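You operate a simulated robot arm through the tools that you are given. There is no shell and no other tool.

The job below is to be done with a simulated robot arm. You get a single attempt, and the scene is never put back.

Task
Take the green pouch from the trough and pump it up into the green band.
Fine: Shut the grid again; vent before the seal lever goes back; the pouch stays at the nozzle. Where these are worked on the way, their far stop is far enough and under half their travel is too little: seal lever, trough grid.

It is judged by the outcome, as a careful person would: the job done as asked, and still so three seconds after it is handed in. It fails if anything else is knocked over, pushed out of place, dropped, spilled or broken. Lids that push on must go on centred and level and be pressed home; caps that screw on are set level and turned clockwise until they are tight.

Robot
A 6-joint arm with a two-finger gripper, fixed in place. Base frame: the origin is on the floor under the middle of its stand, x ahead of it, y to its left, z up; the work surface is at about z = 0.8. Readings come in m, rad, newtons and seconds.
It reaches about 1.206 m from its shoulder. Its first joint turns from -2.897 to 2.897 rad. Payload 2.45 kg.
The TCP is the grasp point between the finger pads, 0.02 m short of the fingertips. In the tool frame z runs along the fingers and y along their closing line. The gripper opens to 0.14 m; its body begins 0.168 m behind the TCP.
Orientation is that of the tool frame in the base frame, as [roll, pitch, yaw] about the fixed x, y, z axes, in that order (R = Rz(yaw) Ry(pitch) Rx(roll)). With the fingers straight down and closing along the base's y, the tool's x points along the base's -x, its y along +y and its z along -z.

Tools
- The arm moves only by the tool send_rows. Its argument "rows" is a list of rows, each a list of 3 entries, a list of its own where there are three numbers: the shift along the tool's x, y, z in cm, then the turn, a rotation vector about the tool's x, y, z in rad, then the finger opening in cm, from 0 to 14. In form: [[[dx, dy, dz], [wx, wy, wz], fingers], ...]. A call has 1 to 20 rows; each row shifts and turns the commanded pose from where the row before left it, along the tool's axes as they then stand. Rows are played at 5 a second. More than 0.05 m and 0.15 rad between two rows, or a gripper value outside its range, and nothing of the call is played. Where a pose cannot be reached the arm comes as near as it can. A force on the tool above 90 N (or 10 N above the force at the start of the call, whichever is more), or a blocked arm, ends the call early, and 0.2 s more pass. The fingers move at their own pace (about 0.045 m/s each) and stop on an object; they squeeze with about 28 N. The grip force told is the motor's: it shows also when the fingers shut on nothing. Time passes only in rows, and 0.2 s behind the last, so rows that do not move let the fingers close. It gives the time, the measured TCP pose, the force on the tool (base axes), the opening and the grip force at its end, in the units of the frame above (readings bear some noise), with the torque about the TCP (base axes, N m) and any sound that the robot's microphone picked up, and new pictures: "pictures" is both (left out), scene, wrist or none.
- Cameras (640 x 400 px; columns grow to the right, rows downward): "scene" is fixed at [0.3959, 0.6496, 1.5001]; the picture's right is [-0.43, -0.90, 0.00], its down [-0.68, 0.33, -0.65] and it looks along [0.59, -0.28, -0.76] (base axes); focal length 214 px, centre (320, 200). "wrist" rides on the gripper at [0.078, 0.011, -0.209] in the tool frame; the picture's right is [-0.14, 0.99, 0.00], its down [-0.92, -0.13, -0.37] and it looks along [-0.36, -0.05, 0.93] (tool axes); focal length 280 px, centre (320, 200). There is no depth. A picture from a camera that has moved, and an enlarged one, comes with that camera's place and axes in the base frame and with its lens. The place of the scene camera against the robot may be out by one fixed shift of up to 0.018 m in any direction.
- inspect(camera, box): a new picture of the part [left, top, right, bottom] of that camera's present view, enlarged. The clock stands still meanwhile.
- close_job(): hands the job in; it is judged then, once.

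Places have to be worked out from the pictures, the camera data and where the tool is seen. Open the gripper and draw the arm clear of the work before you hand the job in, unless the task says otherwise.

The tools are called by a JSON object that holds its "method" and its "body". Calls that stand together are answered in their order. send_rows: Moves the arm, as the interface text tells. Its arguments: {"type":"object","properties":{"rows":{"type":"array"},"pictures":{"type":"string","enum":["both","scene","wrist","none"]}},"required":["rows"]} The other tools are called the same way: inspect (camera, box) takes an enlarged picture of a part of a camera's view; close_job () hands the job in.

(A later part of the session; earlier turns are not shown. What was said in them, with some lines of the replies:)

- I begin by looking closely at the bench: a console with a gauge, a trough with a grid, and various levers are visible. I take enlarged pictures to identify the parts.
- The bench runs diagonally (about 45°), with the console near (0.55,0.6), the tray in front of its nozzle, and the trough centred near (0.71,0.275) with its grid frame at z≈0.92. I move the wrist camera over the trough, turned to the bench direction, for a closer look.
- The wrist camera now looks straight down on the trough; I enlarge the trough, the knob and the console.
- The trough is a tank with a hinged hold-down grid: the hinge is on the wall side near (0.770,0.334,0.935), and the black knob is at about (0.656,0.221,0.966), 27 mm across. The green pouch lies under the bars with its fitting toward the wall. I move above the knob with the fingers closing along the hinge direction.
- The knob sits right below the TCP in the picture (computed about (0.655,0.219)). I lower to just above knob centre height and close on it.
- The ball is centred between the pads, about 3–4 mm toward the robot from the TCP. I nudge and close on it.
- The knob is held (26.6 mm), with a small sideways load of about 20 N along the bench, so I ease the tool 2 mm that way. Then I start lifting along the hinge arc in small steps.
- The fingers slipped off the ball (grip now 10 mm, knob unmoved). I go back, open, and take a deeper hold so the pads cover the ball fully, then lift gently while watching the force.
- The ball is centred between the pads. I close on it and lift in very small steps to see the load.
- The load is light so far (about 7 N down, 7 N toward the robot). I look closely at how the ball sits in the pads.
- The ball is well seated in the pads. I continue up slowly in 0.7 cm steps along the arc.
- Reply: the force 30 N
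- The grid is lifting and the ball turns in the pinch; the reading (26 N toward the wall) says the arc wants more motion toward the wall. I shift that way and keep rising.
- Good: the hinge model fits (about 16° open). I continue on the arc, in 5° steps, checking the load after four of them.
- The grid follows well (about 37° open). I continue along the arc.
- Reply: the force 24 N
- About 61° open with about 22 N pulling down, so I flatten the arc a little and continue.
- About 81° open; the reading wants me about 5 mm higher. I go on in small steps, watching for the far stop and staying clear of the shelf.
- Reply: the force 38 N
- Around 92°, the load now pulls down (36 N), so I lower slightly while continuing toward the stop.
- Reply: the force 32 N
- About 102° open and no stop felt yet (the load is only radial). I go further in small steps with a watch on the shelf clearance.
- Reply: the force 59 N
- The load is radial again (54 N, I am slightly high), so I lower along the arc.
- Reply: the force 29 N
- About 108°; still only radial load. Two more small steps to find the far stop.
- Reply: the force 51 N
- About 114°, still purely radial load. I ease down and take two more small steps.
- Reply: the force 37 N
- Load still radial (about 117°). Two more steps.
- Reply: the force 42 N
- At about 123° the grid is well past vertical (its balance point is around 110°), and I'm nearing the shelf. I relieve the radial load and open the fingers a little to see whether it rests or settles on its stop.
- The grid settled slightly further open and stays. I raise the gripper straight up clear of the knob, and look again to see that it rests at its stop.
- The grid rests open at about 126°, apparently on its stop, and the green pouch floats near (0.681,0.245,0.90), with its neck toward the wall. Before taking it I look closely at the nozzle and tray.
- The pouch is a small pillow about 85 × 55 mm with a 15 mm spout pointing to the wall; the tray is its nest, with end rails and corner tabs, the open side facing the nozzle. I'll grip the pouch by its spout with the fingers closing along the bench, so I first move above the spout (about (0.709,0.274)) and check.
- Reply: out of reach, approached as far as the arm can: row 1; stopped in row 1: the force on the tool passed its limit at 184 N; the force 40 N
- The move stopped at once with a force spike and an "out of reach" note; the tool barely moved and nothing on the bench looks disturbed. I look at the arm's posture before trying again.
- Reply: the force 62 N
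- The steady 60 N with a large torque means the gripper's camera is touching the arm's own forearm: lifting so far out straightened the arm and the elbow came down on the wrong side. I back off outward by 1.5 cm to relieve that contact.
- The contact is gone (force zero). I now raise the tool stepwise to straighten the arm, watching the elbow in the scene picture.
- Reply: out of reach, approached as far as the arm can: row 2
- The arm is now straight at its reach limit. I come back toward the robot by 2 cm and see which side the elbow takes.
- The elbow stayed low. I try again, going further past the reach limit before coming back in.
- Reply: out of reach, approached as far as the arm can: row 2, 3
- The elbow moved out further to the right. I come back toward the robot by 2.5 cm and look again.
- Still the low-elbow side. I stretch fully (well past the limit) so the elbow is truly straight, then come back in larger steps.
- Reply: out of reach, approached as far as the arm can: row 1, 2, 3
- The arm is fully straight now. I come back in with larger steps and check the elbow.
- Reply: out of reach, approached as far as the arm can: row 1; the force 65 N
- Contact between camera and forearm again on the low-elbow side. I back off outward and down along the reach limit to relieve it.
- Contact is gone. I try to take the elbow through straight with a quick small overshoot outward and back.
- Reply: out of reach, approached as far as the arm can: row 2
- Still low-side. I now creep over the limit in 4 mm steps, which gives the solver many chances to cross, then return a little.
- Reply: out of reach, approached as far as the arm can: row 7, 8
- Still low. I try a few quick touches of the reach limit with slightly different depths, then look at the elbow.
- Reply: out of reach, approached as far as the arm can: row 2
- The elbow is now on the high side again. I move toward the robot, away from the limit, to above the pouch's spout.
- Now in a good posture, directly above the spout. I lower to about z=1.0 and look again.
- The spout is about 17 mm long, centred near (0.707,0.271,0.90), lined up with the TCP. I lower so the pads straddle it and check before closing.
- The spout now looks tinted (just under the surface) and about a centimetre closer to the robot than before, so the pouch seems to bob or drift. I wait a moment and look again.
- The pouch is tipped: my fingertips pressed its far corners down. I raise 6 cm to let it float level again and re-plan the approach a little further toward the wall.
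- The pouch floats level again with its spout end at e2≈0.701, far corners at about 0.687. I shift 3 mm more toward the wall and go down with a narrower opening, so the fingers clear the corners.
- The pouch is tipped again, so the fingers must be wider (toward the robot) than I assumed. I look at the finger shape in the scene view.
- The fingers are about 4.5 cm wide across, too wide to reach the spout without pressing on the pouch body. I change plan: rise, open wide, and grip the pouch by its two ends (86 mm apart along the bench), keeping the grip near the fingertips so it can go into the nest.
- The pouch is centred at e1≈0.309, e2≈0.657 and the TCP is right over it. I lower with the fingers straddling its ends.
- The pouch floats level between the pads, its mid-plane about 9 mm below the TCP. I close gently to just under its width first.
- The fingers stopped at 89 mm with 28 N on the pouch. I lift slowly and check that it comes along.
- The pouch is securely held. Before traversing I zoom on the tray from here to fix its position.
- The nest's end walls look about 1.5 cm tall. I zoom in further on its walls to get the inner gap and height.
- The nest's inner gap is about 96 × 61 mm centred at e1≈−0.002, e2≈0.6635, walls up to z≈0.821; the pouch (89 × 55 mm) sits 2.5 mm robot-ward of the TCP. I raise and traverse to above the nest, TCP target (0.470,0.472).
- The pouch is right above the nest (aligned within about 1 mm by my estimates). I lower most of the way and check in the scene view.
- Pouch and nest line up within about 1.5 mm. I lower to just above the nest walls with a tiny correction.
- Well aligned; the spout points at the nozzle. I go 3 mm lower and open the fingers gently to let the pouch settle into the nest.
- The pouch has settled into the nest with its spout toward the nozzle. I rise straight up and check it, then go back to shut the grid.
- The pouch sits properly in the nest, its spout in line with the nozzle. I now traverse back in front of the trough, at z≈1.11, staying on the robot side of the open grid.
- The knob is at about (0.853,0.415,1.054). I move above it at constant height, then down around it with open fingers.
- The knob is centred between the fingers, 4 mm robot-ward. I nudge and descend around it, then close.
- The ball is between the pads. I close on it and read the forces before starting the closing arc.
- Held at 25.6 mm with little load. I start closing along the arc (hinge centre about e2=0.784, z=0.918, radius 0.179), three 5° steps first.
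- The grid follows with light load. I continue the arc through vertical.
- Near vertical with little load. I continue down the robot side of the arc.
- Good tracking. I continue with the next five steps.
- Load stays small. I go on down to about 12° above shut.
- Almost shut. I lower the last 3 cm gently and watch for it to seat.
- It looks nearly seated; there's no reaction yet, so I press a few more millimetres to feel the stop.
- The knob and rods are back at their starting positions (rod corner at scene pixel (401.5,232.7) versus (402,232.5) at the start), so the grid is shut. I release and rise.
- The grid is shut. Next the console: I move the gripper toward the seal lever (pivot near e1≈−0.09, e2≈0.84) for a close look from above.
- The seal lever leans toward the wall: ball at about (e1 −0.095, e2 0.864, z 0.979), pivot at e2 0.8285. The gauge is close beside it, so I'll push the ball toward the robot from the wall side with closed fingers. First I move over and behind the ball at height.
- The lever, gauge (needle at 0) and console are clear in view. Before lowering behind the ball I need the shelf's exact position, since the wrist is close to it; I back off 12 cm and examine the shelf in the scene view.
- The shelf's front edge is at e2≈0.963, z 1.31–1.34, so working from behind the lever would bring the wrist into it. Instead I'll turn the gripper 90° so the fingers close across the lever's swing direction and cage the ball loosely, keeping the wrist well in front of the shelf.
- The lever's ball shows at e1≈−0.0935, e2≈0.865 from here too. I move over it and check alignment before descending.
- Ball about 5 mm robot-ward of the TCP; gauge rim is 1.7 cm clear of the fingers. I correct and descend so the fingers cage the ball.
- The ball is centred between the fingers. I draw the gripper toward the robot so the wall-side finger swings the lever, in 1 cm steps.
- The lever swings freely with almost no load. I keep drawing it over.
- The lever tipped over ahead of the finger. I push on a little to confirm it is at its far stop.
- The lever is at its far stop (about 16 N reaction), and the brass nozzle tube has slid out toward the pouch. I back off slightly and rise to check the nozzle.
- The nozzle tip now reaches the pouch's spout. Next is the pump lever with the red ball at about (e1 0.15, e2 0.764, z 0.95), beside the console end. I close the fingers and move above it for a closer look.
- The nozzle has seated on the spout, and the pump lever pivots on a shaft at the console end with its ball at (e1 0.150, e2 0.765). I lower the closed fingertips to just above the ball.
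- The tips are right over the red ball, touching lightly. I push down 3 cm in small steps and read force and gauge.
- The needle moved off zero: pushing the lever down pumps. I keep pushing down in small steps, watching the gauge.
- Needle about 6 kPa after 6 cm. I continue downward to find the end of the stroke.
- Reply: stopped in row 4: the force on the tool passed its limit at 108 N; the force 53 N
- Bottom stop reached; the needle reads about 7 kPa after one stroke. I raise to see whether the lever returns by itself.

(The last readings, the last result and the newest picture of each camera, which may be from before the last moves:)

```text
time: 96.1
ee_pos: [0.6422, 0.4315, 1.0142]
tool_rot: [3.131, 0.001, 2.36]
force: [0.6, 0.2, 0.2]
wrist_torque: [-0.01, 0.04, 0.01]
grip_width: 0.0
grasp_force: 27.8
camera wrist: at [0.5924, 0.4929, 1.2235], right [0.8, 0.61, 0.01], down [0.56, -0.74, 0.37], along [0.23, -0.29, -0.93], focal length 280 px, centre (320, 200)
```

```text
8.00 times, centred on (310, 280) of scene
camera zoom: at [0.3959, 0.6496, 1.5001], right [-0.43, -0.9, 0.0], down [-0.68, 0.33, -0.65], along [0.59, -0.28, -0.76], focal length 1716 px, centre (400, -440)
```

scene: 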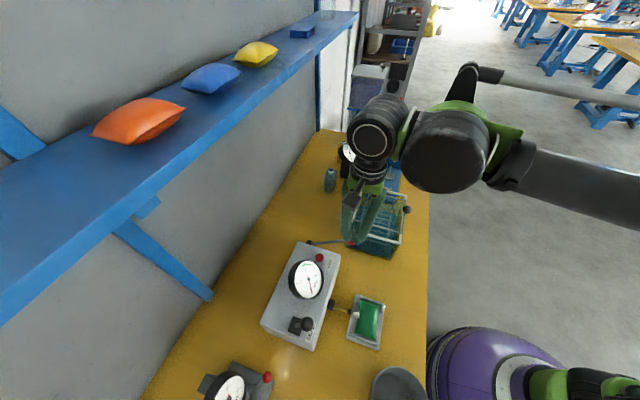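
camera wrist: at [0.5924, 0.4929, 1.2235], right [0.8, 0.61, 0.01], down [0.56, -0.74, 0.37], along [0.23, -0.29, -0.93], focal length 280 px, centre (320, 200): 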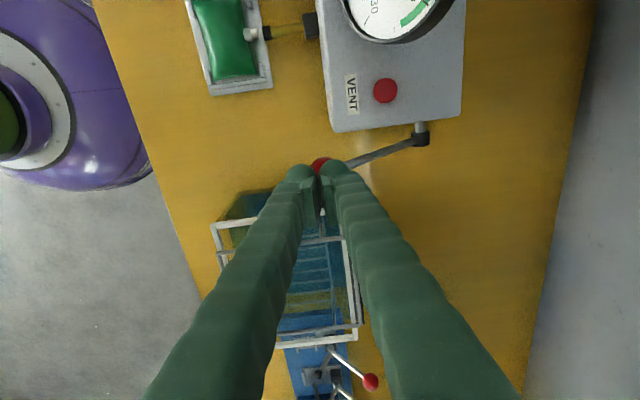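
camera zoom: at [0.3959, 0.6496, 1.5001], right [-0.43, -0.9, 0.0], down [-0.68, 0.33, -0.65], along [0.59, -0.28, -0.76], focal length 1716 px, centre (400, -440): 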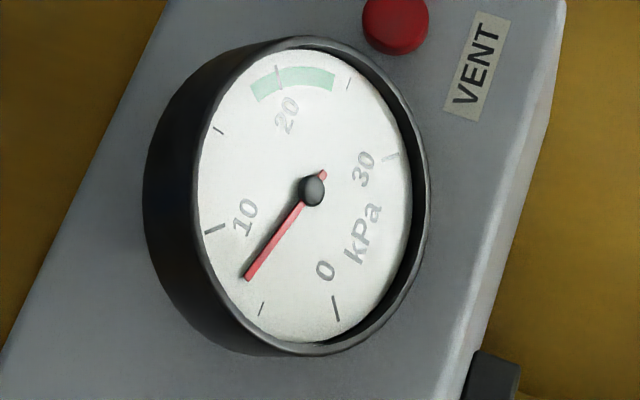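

The lever springs back and the gauge holds about 7 kPa; the green band spans roughly 19–24 kPa. So three full strokes should land in it. I make the second stroke, stopping just short of the hard stop.

{"method": "send_rows", "body": {"rows": [[[0, 0, 2.5], [0, 0, 0], 0], [[0, 0, 1.4], [0, 0, 0], 0], [[0, 0, 1.4], [0, 0, 0], 0], [[0, 0, 1.4], [0, 0, 0], 0], [[0, 0, 1.4], [0, 0, 0], 0], [[0, 0, 1.4], [0, 0, 0], 0], [[0, 0, 0.9], [0, 0, 0], 0], [[0, 0, 0.2], [0, 0, 0], 0], [[0, 0, 0], [0, 0, 0], 0]], "pictures": "none"}}

{"method": "inspect", "body": {"camera": "scene", "box": [280, 255, 340, 305]}}

```text
time: 98.1
ee_pos: [0.6441, 0.4329, 0.9084]
tool_rot: [3.13, 0.002, 2.36]
force: [1.0, 0.8, 4.6]
wrist_torque: [-0.05, 0.05, 0.01]
grip_width: 0.0001
grasp_force: 29.6
```

```text
8.00 times, centred on (310, 280) of scene
camera zoom: at [0.3959, 0.6496, 1.5001], right [-0.43, -0.9, 0.0], down [-0.68, 0.33, -0.65], along [0.59, -0.28, -0.76], focal length 1716 px, centre (400, -440)
```

zoom: 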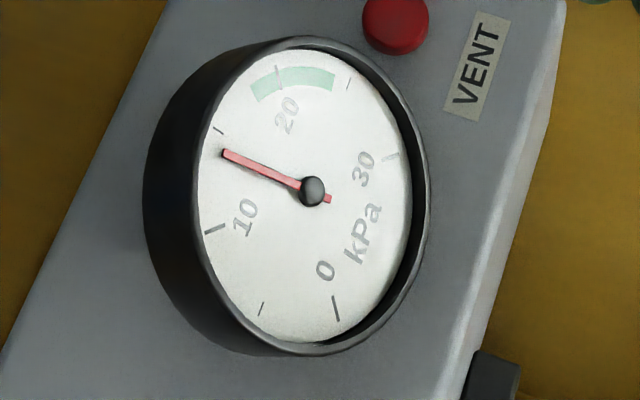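

Second stroke brought it to about 14 kPa. I raise, let the lever return, and check the value holds.

{"method": "send_rows", "body": {"rows": [[[0, 0, -2], [0, 0, 0], 0], [[0, 0, -3], [0, 0, 0], 0], [[0, 0, -3], [0, 0, 0], 0], [[0, 0, -2.6], [0, 0, 0], 0], [[0, 0, 0], [0, 0, 0], 0], [[0, 0, 0], [0, 0, 0], 0]], "pictures": "none"}}

{"method": "inspect", "body": {"camera": "scene", "box": [280, 255, 340, 305]}}

{"method": "inspect", "body": {"camera": "scene", "box": [260, 220, 400, 350]}}

```text
time: 99.5
ee_pos: [0.6424, 0.4327, 1.0151]
tool_rot: [3.132, 0.001, 2.36]
force: [0.2, 0.0, -0.4]
wrist_torque: [0.0, 0.02, -0.03]
grip_width: 0.0
grasp_force: 29.2
```

```text
8.00 times, centred on (310, 280) of scene
camera zoom: at [0.3959, 0.6496, 1.5001], right [-0.43, -0.9, 0.0], down [-0.68, 0.33, -0.65], along [0.59, -0.28, -0.76], focal length 1716 px, centre (400, -440)
```

zoom: 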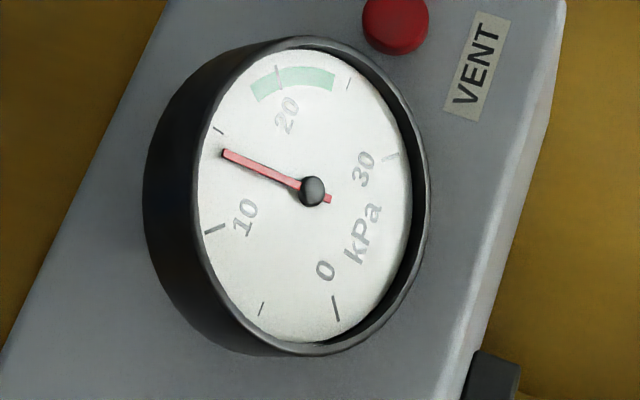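

```text
3.08 times, centred on (330, 285) of scene
camera zoom: at [0.3959, 0.6496, 1.5001], right [-0.43, -0.9, 0.0], down [-0.68, 0.33, -0.65], along [0.59, -0.28, -0.76], focal length 660 px, centre (289, -62)
```

zoom: 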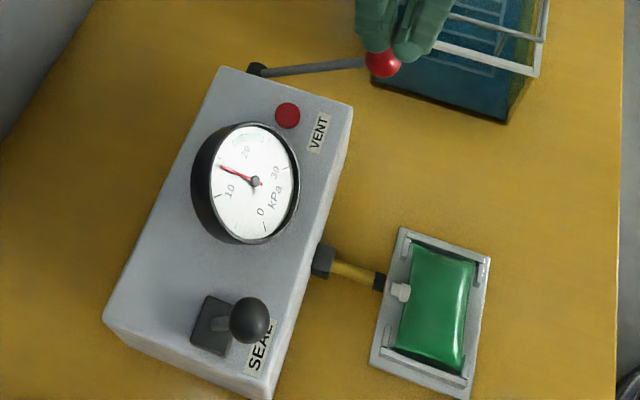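

It holds at 14 kPa. Third full stroke now, which should land around 21 kPa.

{"method": "send_rows", "body": {"rows": [[[0, 0, 2.5], [0, 0, 0], 0], [[0, 0, 1.4], [0, 0, 0], 0], [[0, 0, 1.4], [0, 0, 0], 0], [[0, 0, 1.4], [0, 0, 0], 0], [[0, 0, 1.4], [0, 0, 0], 0], [[0, 0, 1.4], [0, 0, 0], 0], [[0, 0, 0.9], [0, 0, 0], 0], [[0, 0, 0.3], [0, 0, 0], 0], [[0, 0, 0], [0, 0, 0], 0]], "pictures": "none"}}

{"method": "inspect", "body": {"camera": "scene", "box": [280, 255, 340, 305]}}

{"method": "inspect", "body": {"camera": "scene", "box": [310, 270, 410, 360]}}

```text
time: 101.5
ee_pos: [0.6433, 0.4321, 0.9077]
tool_rot: [3.129, 0.003, 2.36]
force: [5.6, 6.2, 27.5]
wrist_torque: [-0.32, 0.28, 0.03]
grip_width: 0.0002
grasp_force: 29.2
```

```text
8.00 times, centred on (310, 280) of scene
camera zoom: at [0.3959, 0.6496, 1.5001], right [-0.43, -0.9, 0.0], down [-0.68, 0.33, -0.65], along [0.59, -0.28, -0.76], focal length 1716 px, centre (400, -440)
```

zoom: 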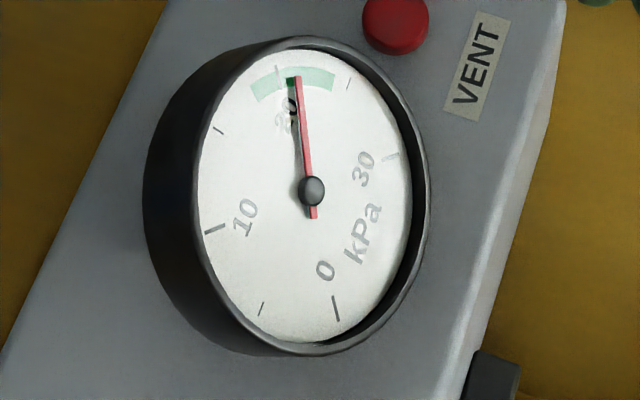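

```text
4.44 times, centred on (360, 315) of scene
camera zoom: at [0.3959, 0.6496, 1.5001], right [-0.43, -0.9, 0.0], down [-0.68, 0.33, -0.65], along [0.59, -0.28, -0.76], focal length 953 px, centre (142, -311)
```

zoom: 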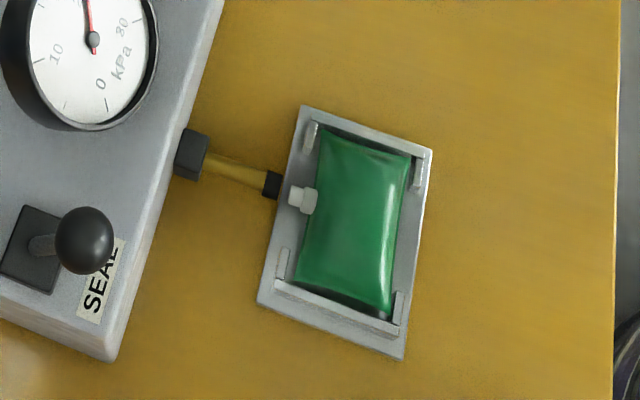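

The needle sits in the middle of the green band (about 21 kPa). I let the lever return and check that the pressure holds.

{"method": "send_rows", "body": {"rows": [[[0, 0, -2], [0, 0, 0], 0], [[0, 0, -3], [0, 0, 0], 0], [[0, 0, -3.5], [0, 0, 0], 0], [[0, 0, -3.5], [0, 0, 0], 0], [[0, 0, -3], [0, 0, 0], 0], [[0, 0, 0], [0, 0, 0], 0], [[0, 0, 0], [0, 0, 0], 0]], "pictures": "wrist"}}

{"method": "inspect", "body": {"camera": "scene", "box": [280, 255, 340, 305]}}

{"method": "inspect", "body": {"camera": "scene", "box": [330, 290, 390, 350]}}

{"method": "inspect", "body": {"camera": "wrist", "box": [180, 0, 480, 180]}}

```text
time: 103.1
ee_pos: [0.6414, 0.4322, 1.0595]
tool_rot: [3.131, 0.001, 2.36]
force: [-0.1, 0.4, 0.4]
wrist_torque: [0.0, 0.04, 0.0]
grip_width: 0.0
grasp_force: 29.4
camera wrist: at [0.5915, 0.4938, 1.2693], right [0.8, 0.61, 0.01], down [0.56, -0.74, 0.37], along [0.23, -0.29, -0.93], focal length 280 px, centre (320, 200)
```

wrist: 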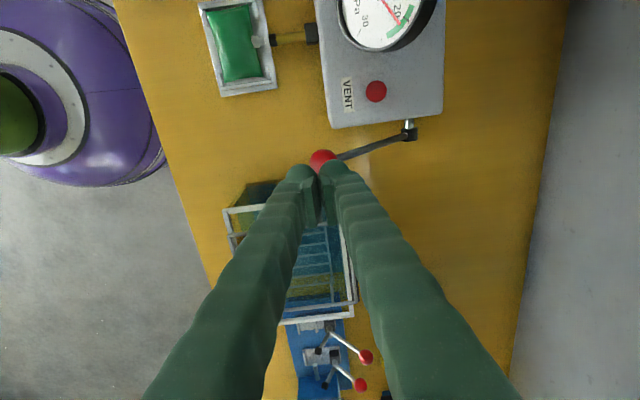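

```text
8.00 times, centred on (310, 280) of scene
camera zoom: at [0.3959, 0.6496, 1.5001], right [-0.43, -0.9, 0.0], down [-0.68, 0.33, -0.65], along [0.59, -0.28, -0.76], focal length 1716 px, centre (400, -440)
```

zoom: 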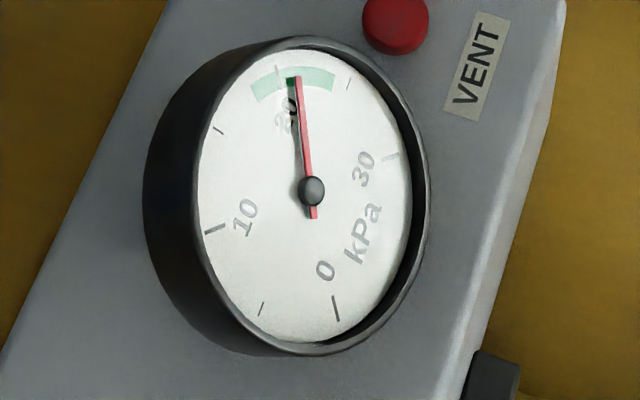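

```text
6.67 times, centred on (360, 320) of scene
camera zoom: at [0.3959, 0.6496, 1.5001], right [-0.43, -0.9, 0.0], down [-0.68, 0.33, -0.65], along [0.59, -0.28, -0.76], focal length 1430 px, centre (53, -600)
```

zoom: 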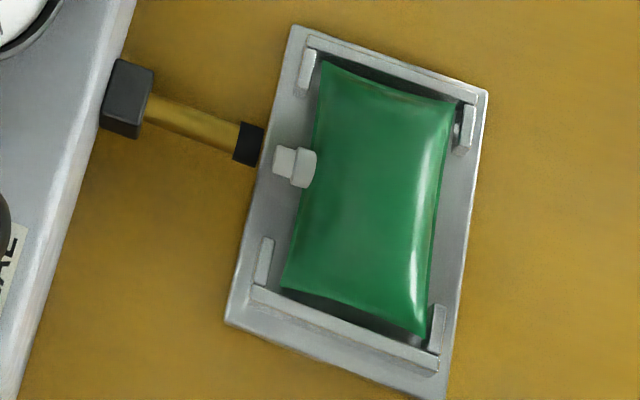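

```text
2.13 times, centred on (330, 90) of wrist
camera zoom: at [0.5915, 0.4938, 1.2693], right [0.8, 0.61, 0.01], down [0.56, -0.74, 0.37], along [0.23, -0.29, -0.93], focal length 598 px, centre (299, 435)
```

zoom: 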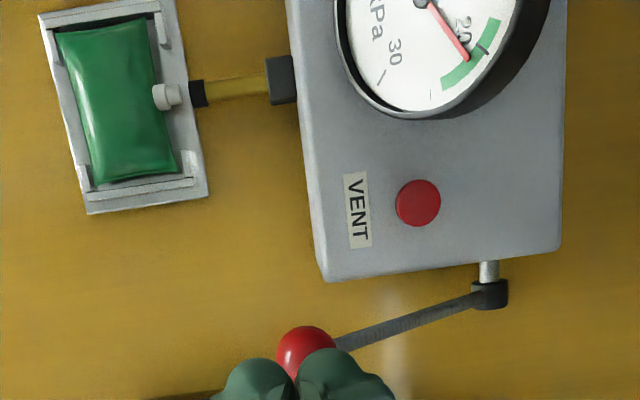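

The pressure holds in the green band. Now I press VENT (button at about (0.650,0.533,0.915)) before the seal lever goes back; I move the closed fingertips above it.

{"method": "send_rows", "body": {"rows": [[[2.17, 2.58, 0], [0, 0, 0], 0], [[2.17, 2.58, 0], [0, 0, 0], 0], [[2.17, 2.58, 0], [0, 0, 0], 0], [[0, 0, 3], [0, 0, 0], 0], [[0, 0, 3], [0, 0, 0], 0], [[0, 0, 2.5], [0, 0, 0], 0], [[0, 0, 0], [0, 0, 0], 0]]}}

{"method": "inspect", "body": {"camera": "wrist", "box": [220, 80, 440, 260]}}

{"method": "inspect", "body": {"camera": "scene", "box": [250, 200, 400, 330]}}

```text
time: 104.7
ee_pos: [0.6503, 0.5343, 0.9717]
tool_rot: [3.132, 0.002, 2.36]
force: [-0.2, 0.1, 0.6]
wrist_torque: [0.03, 0.03, 0.02]
grip_width: 0.0
grasp_force: 29.5
camera wrist: at [0.6003, 0.5954, 1.1811], right [0.8, 0.61, 0.01], down [0.56, -0.74, 0.37], along [0.23, -0.29, -0.93], focal length 280 px, centre (320, 200)
```

scene: 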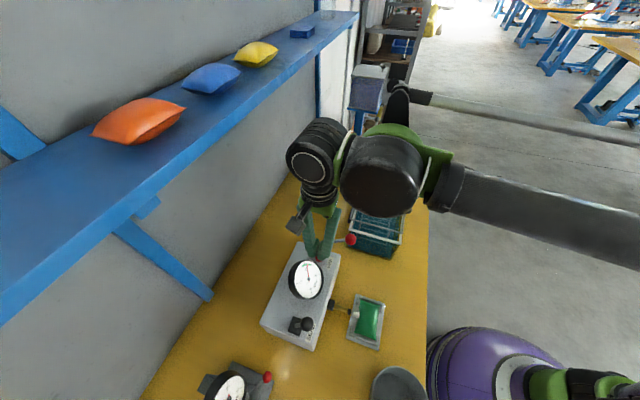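
wrist: 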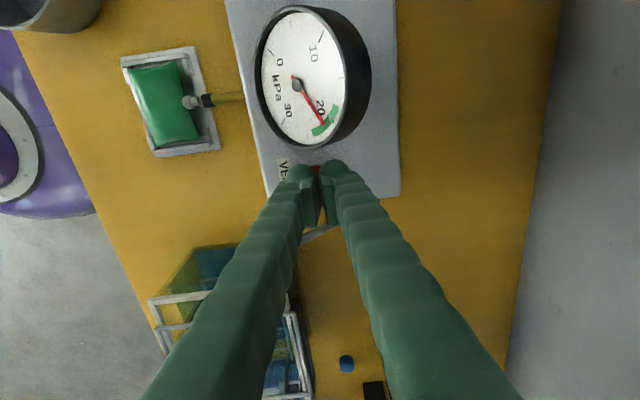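

```text
2.22 times, centred on (330, 170) of wrist
camera zoom: at [0.6003, 0.5954, 1.1811], right [0.8, 0.61, 0.01], down [0.56, -0.74, 0.37], along [0.23, -0.29, -0.93], focal length 623 px, centre (298, 267)
```

zoom: 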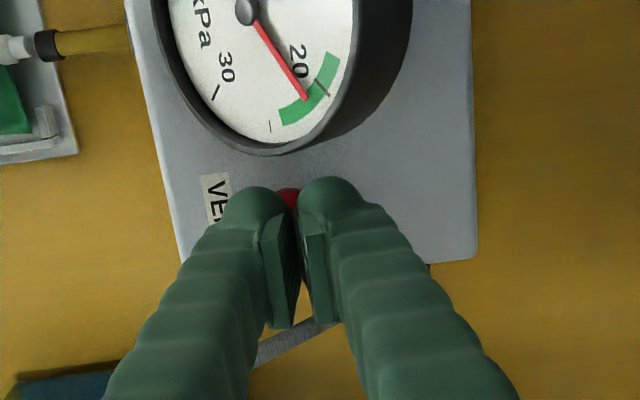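

```text
3.08 times, centred on (325, 265) of scene
camera zoom: at [0.3959, 0.6496, 1.5001], right [-0.43, -0.9, 0.0], down [-0.68, 0.33, -0.65], along [0.59, -0.28, -0.76], focal length 660 px, centre (305, 0)
```

zoom: 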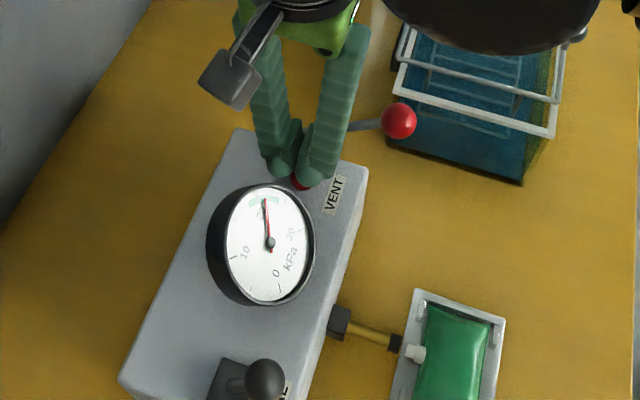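

The gauge still reads in the green band and the fingertips are over the VENT button. I press it down gently and hold.

{"method": "send_rows", "body": {"rows": [[[0, 0, 1.5], [0, 0, 0], 0], [[0, 0, 1.2], [0, 0, 0], 0], [[0, 0, 0.5], [0, 0, 0], 0], [[0, 0, 0.3], [0, 0, 0], 0], [[0, 0, 0.3], [0, 0, 0], 0], [[0, 0, 0], [0, 0, 0], 0]], "pictures": "none"}}

{"method": "inspect", "body": {"camera": "scene", "box": [280, 255, 340, 305]}}

```text
time: 106.1
ee_pos: [0.6508, 0.5341, 0.9352]
tool_rot: [3.129, 0.002, 2.359]
force: [2.1, 4.9, 22.4]
wrist_torque: [-0.02, 0.07, 0.03]
grip_width: 0.0062
grasp_force: 29.0
heard: click
```

```text
8.00 times, centred on (310, 280) of scene
camera zoom: at [0.3959, 0.6496, 1.5001], right [-0.43, -0.9, 0.0], down [-0.68, 0.33, -0.65], along [0.59, -0.28, -0.76], focal length 1716 px, centre (400, -440)
```

zoom: 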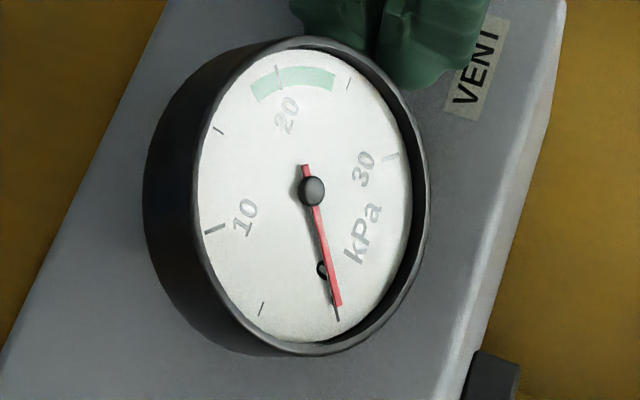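

A click, and the needle has dropped to zero: vented. I release the button and look at the pouch.

{"method": "send_rows", "body": {"rows": [[[0, 0, -1], [0, 0, 0], 0], [[0, 0, -3], [0, 0, 0], 0], [[0, 0, -4], [0, 0, 0], 0], [[0, 0, -4], [0, 0, 0], 0], [[0, 0, 0], [0, 0, 0], 0]]}}

{"method": "inspect", "body": {"camera": "scene", "box": [330, 290, 390, 350]}}

{"method": "inspect", "body": {"camera": "scene", "box": [280, 255, 340, 305]}}

{"method": "inspect", "body": {"camera": "wrist", "box": [80, 0, 400, 200]}}

```text
time: 107.3
ee_pos: [0.6512, 0.5326, 1.0541]
tool_rot: [3.133, 0.0, 2.359]
force: [0.5, 0.0, 0.4]
wrist_torque: [-0.01, 0.0, 0.03]
grip_width: 0.0
grasp_force: 29.3
camera wrist: at [0.5997, 0.594, 1.264], right [0.8, 0.61, 0.01], down [0.56, -0.74, 0.37], along [0.23, -0.29, -0.93], focal length 280 px, centre (320, 200)
```

scene: 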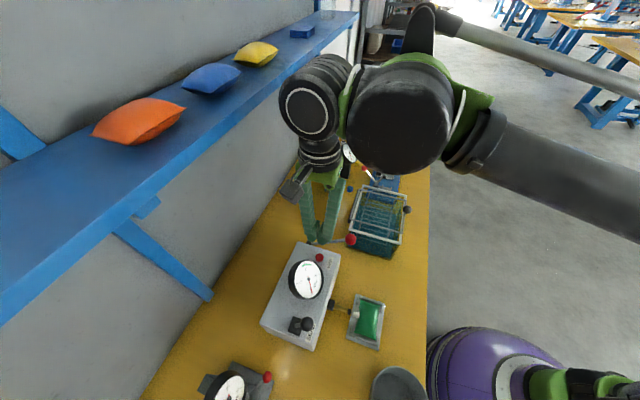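
wrist: 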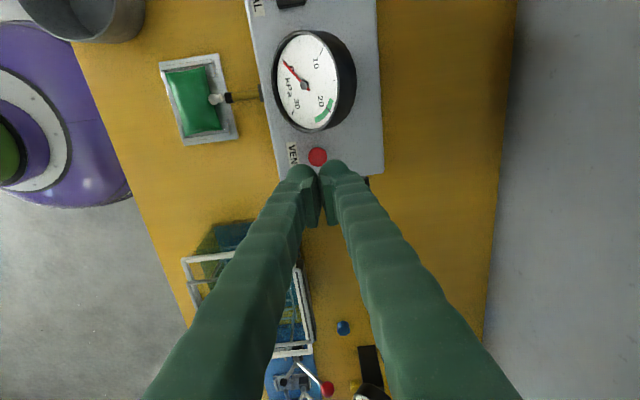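

```text
6.67 times, centred on (360, 320) of scene
camera zoom: at [0.3959, 0.6496, 1.5001], right [-0.43, -0.9, 0.0], down [-0.68, 0.33, -0.65], along [0.59, -0.28, -0.76], focal length 1430 px, centre (53, -600)
```

zoom: 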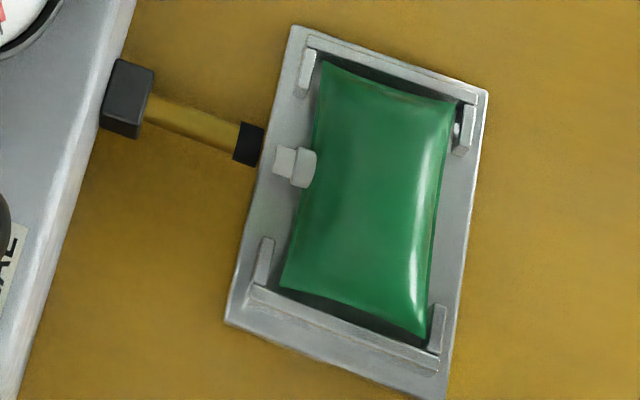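

```text
8.00 times, centred on (310, 280) of scene
camera zoom: at [0.3959, 0.6496, 1.5001], right [-0.43, -0.9, 0.0], down [-0.68, 0.33, -0.65], along [0.59, -0.28, -0.76], focal length 1716 px, centre (400, -440)
```

zoom: 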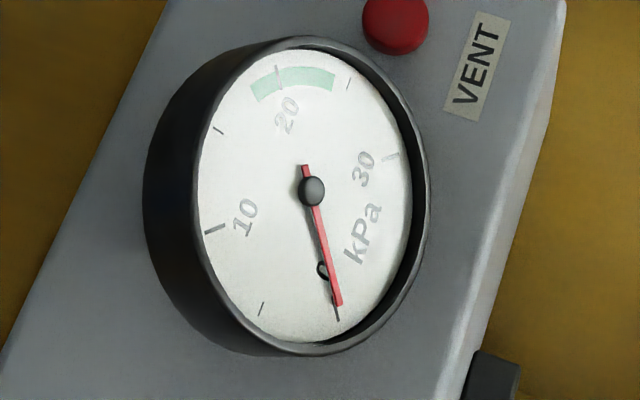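

```text
2.00 times, centred on (240, 100) of wrist
camera zoom: at [0.5997, 0.594, 1.264], right [0.8, 0.61, 0.01], down [0.56, -0.74, 0.37], along [0.23, -0.29, -0.93], focal length 561 px, centre (480, 400)
```

zoom: 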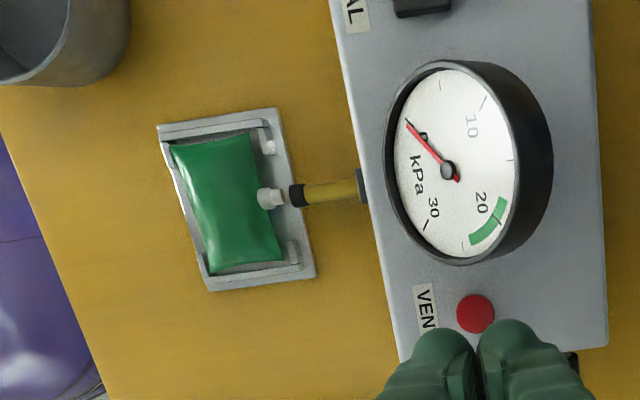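

The gauge rests at zero with the pouch in place. Now the seal lever can go back: I move over its ball (now leaning to the robot, at about e2 0.80) with the fingers opened to cage it.

{"method": "send_rows", "body": {"rows": [[[4.45, -0.92, -0.3], [0, 0, 0], 1], [[4.45, -0.92, -0.3], [0, 0, 0], 3], [[4.45, -0.92, -0.3], [0, 0, 0], 4.5], [[4.45, -0.92, -0.3], [0, 0, 0], 4.5], [[0, 0, 0], [0, 0, 0], 4.5]], "pictures": "wrist"}}

{"method": "inspect", "body": {"camera": "wrist", "box": [180, 70, 440, 260]}}

```text
time: 108.5
ee_pos: [0.4969, 0.6336, 1.0655]
tool_rot: [3.131, 0.002, 2.359]
force: [-0.1, -0.1, 0.6]
wrist_torque: [-0.02, -0.01, 0.01]
grip_width: 0.0449
grasp_force: 0.0
camera wrist: at [0.4464, 0.6943, 1.2742], right [0.8, 0.61, 0.01], down [0.56, -0.74, 0.37], along [0.23, -0.29, -0.93], focal length 280 px, centre (320, 200)
```

wrist: 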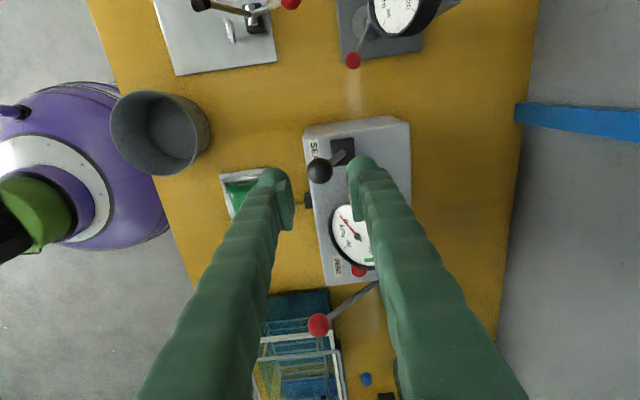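

```text
2.11 times, centred on (310, 165) of wrist
camera zoom: at [0.4464, 0.6943, 1.2742], right [0.8, 0.61, 0.01], down [0.56, -0.74, 0.37], along [0.23, -0.29, -0.93], focal length 590 px, centre (341, 274)
```

zoom: 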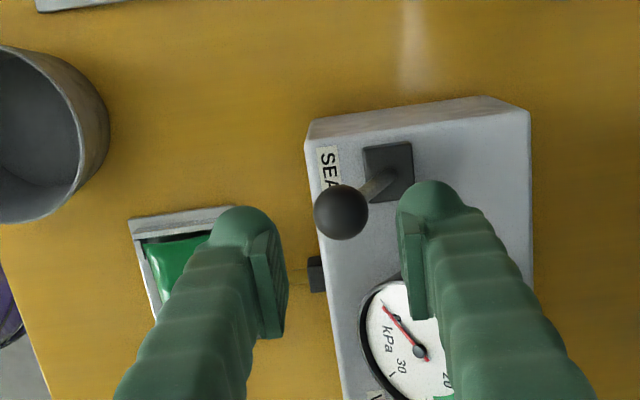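

The ball is between the fingers' lines (e1 −0.093, e2 0.798). I descend around it.

{"method": "send_rows", "body": {"rows": [[[-0.3, -0.1, 2.5], [0, 0, 0], 4.5], [[0, 0, 2.5], [0, 0, 0], 4.5], [[0, 0, 2.6], [0, 0, 0], 4.5], [[0, 0, 0], [0, 0, 0], 4.5]], "pictures": "none"}}

{"method": "inspect", "body": {"camera": "wrist", "box": [180, 70, 440, 260]}}

```text
time: 109.5
ee_pos: [0.5003, 0.6292, 0.9878]
tool_rot: [3.132, 0.002, 2.36]
force: [0.7, -1.0, -0.8]
wrist_torque: [0.03, 0.02, 0.03]
grip_width: 0.0451
grasp_force: 0.2
```

```text
2.11 times, centred on (310, 165) of wrist
camera zoom: at [0.45, 0.691, 1.1983], right [0.8, 0.61, 0.01], down [0.56, -0.74, 0.37], along [0.23, -0.29, -0.93], focal length 590 px, centre (341, 274)
```

zoom: 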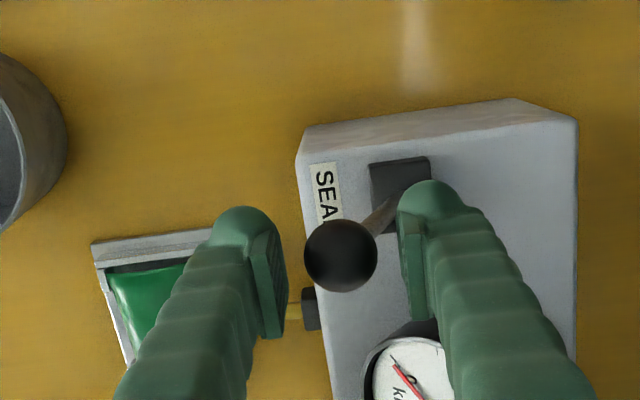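

Ball caged. With the gauge at zero, I push the lever back toward the wall in 1 cm steps.

{"method": "send_rows", "body": {"rows": [[[0, 1, 0], [0, 0, 0], 4.5], [[0, 1, 0], [0, 0, 0], 4.5], [[0, 1, 0], [0, 0, 0], 4.5], [[0, 1, 0], [0, 0, 0], 4.5], [[0, 1, 0], [0, 0, 0], 4.5], [[0, 1, 0], [0, 0, 0], 4.5], [[0, 0, 0], [0, 0, 0], 4.5]], "pictures": "wrist"}}

{"method": "inspect", "body": {"camera": "wrist", "box": [180, 70, 440, 260]}}

```text
time: 111.1
ee_pos: [0.5433, 0.6718, 0.9911]
tool_rot: [3.131, 0.002, 2.36]
force: [0.5, 0.3, -0.4]
wrist_torque: [-0.02, -0.01, -0.02]
grip_width: 0.045
grasp_force: 0.0
camera wrist: at [0.4919, 0.7339, 1.2003], right [0.8, 0.61, 0.01], down [0.56, -0.74, 0.37], along [0.23, -0.29, -0.93], focal length 280 px, centre (320, 200)
```

wrist: 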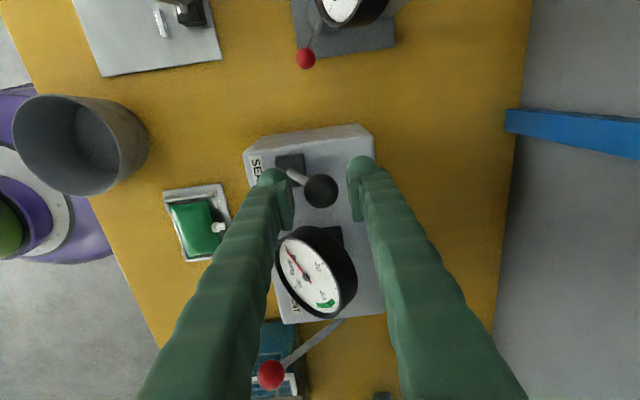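

```text
2.11 times, centred on (310, 165) of wrist
camera zoom: at [0.4919, 0.7339, 1.2003], right [0.8, 0.61, 0.01], down [0.56, -0.74, 0.37], along [0.23, -0.29, -0.93], focal length 590 px, centre (341, 274)
```

zoom: 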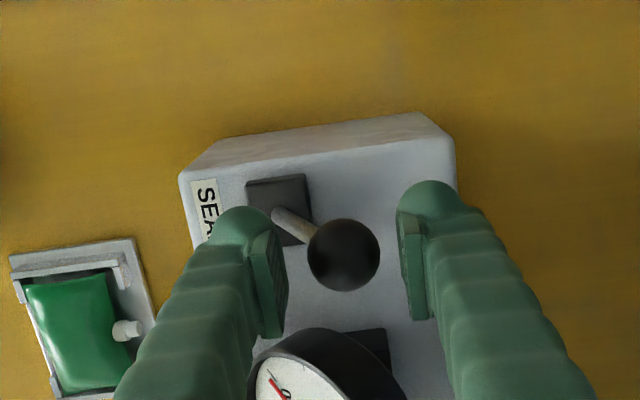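

The lever tipped back toward the wall. I push on slightly to confirm it's at its stop.

{"method": "send_rows", "body": {"rows": [[[0, 0.8, 0], [0, 0, 0], 4.5], [[0, 0.4, 0], [0, 0, 0], 4.5], [[0, 0.3, 0], [0, 0, 0], 4.5], [[0, 0, 0], [0, 0, 0], 4.5]], "pictures": "none"}}

```text
time: 112.1
ee_pos: [0.5533, 0.6828, 0.991]
tool_rot: [3.131, 0.003, 2.358]
force: [-7.3, -7.4, -2.1]
wrist_torque: [0.06, -0.09, 0.04]
grip_width: 0.0512
grasp_force: 5.2
```

About 10 N reaction: the seal lever is back at its stop. I ease off and rise clear.

{"method": "send_rows", "body": {"rows": [[[0, -0.8, 0], [0, 0, 0], 5], [[0, 0, -3], [0, 0, 0], 5], [[0, 0, -4], [0, 0, 0], 5], [[0, -1.5, -4], [0, 0, 0], 5], [[0, -4, 0], [0, 0, 0], 5], [[0, -4, 0], [0, 0, 0], 5], [[0, -4, 0], [0, 0, 0], 5], [[0, 0, 0], [0, 0, 0], 5]]}}

{"method": "inspect", "body": {"camera": "wrist", "box": [180, 40, 500, 260]}}

{"method": "inspect", "body": {"camera": "scene", "box": [240, 220, 400, 360]}}

```text
time: 113.9
ee_pos: [0.4495, 0.5796, 1.0995]
tool_rot: [3.132, 0.0, 2.359]
force: [-0.1, 1.0, 1.0]
wrist_torque: [0.0, 0.03, 0.01]
grip_width: 0.0501
grasp_force: 0.0
camera wrist: at [0.4005, 0.642, 1.3086], right [0.8, 0.61, 0.01], down [0.56, -0.74, 0.37], along [0.23, -0.29, -0.93], focal length 280 px, centre (320, 200)
```

scene: 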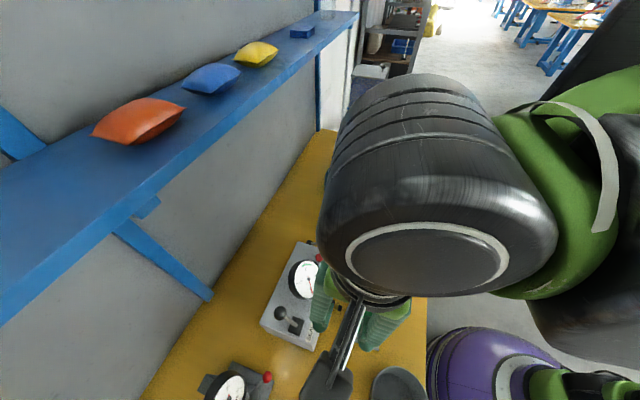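
wrist: 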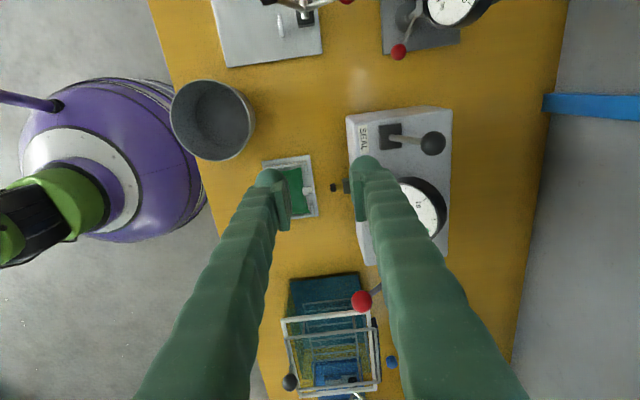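

```text
1.82 times, centred on (340, 150) of wrist
camera zoom: at [0.4005, 0.642, 1.3086], right [0.8, 0.61, 0.01], down [0.56, -0.74, 0.37], along [0.23, -0.29, -0.93], focal length 510 px, centre (284, 291)
```

zoom: 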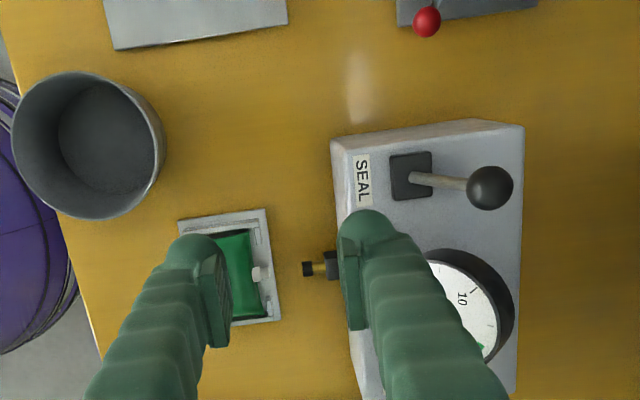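

```text
2.86 times, centred on (320, 290) of scene
camera zoom: at [0.3959, 0.6496, 1.5001], right [-0.43, -0.9, 0.0], down [-0.68, 0.33, -0.65], along [0.59, -0.28, -0.76], focal length 613 px, centre (320, -57)
```

zoom: 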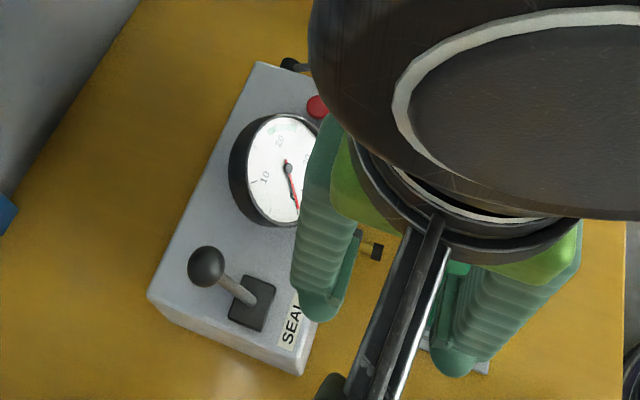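

The lever is back, nozzle retracted, pouch still in its nest. I draw the arm well clear and take a final look at everything.

{"method": "send_rows", "body": {"rows": [[[0, -3.5, -2], [0, 0, 0], 8], [[0, -3.5, -2], [0, 0, 0], 10], [[0, -3.5, -2], [0, 0, 0], 12], [[0, -3.5, -2], [0, 0, 0], 14], [[0, -3.5, -2], [0, 0, 0], 14], [[3, -3, 0], [0, 0, 0], 14], [[0, 0, 0], [0, 0, 0], 14]]}}

{"method": "inspect", "body": {"camera": "scene", "box": [330, 290, 390, 350]}}

{"method": "inspect", "body": {"camera": "scene", "box": [240, 130, 430, 360]}}

{"method": "inspect", "body": {"camera": "scene", "box": [280, 255, 340, 305]}}

```text
time: 115.5
ee_pos: [0.2839, 0.456, 1.1987]
tool_rot: [3.131, 0.001, 2.359]
force: [-0.1, -0.1, 0.0]
wrist_torque: [-0.02, 0.02, -0.04]
grip_width: 0.14
grasp_force: 0.0
camera wrist: at [0.2335, 0.5171, 1.4073], right [0.8, 0.61, 0.01], down [0.56, -0.74, 0.37], along [0.23, -0.29, -0.93], focal length 280 px, centre (320, 200)
```

scene: 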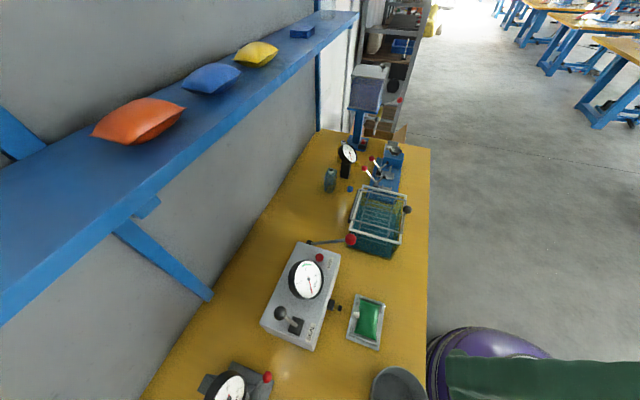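
wrist: 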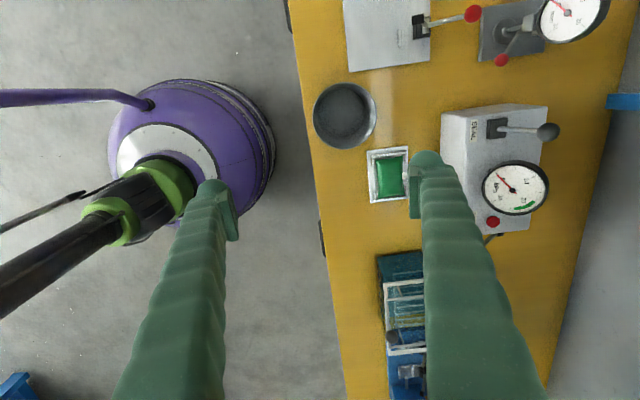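

```text
6.67 times, centred on (360, 320) of scene
camera zoom: at [0.3959, 0.6496, 1.5001], right [-0.43, -0.9, 0.0], down [-0.68, 0.33, -0.65], along [0.59, -0.28, -0.76], focal length 1430 px, centre (53, -600)
```

zoom: 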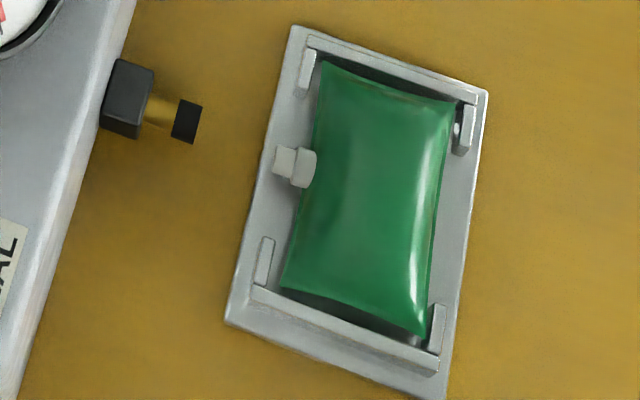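

```text
1.74 times, centred on (335, 245) of scene
camera zoom: at [0.3959, 0.6496, 1.5001], right [-0.43, -0.9, 0.0], down [-0.68, 0.33, -0.65], along [0.59, -0.28, -0.76], focal length 373 px, centre (294, 122)
```

zoom: 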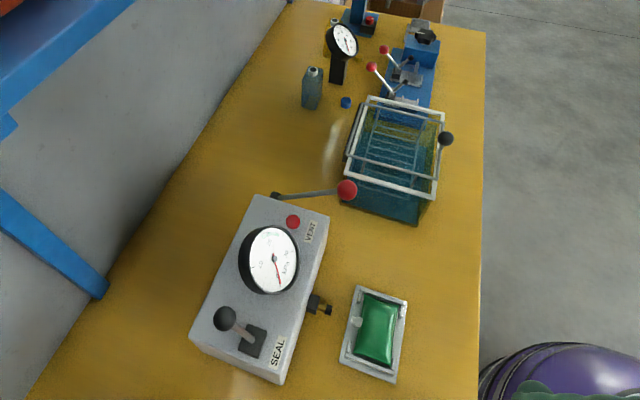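

```text
8.00 times, centred on (310, 280) of scene
camera zoom: at [0.3959, 0.6496, 1.5001], right [-0.43, -0.9, 0.0], down [-0.68, 0.33, -0.65], along [0.59, -0.28, -0.76], focal length 1716 px, centre (400, -440)
```

zoom: 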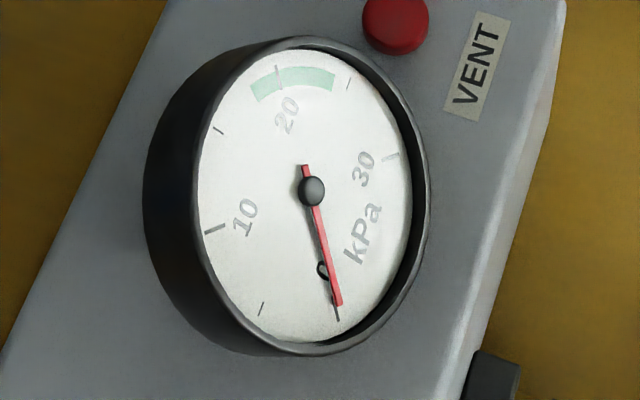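

Everything is in its asked state: the grid is shut, and the pouch was pumped to about 21 kPa in the green band. It was then vented to zero before the seal lever went back to its stop. The pouch still lies in the nest at the nozzle, nothing else has been disturbed, and the gripper is open and clear. I hand the job in.

{"method": "close_job", "body": {}}

```text
The job is handed in.
```

I took the green pouch from the trough, set it in the nest at the nozzle and pumped it up to about 21 kPa, in the middle of the green band. The job is handed in.

- **Grid:** it is shut again, with its rods and knob back where they were at the start.
- **Vent and seal lever:** I read "vent before the seal lever goes back" as steps to carry out, not only a warning. I pressed VENT, which dropped the gauge to zero, and only then pushed the seal lever back to its stop. So the gauge now reads zero, not in the green band. If you wanted the pouch left under pressure with the lever thrown, that was not done.
- **Pouch:** it lies in its nest with its spout in line with the retracted nozzle.

Three things went less than smoothly:

- **Arm posture:** after I opened the grid, the arm's elbow dropped to the wrong side. The gripper's camera pressed against the arm's own forearm until I worked it clear, with one brief force reading of 184 N.
- **Pouch:** I tipped it in the water twice with the fingertips before getting a proper grip on its ends.
- **Pump lever:** the first pump stroke ran hard onto its lower stop, about 108 N.

In the final pictures nothing else on the bench looks moved. The gripper is open and clear of the work.
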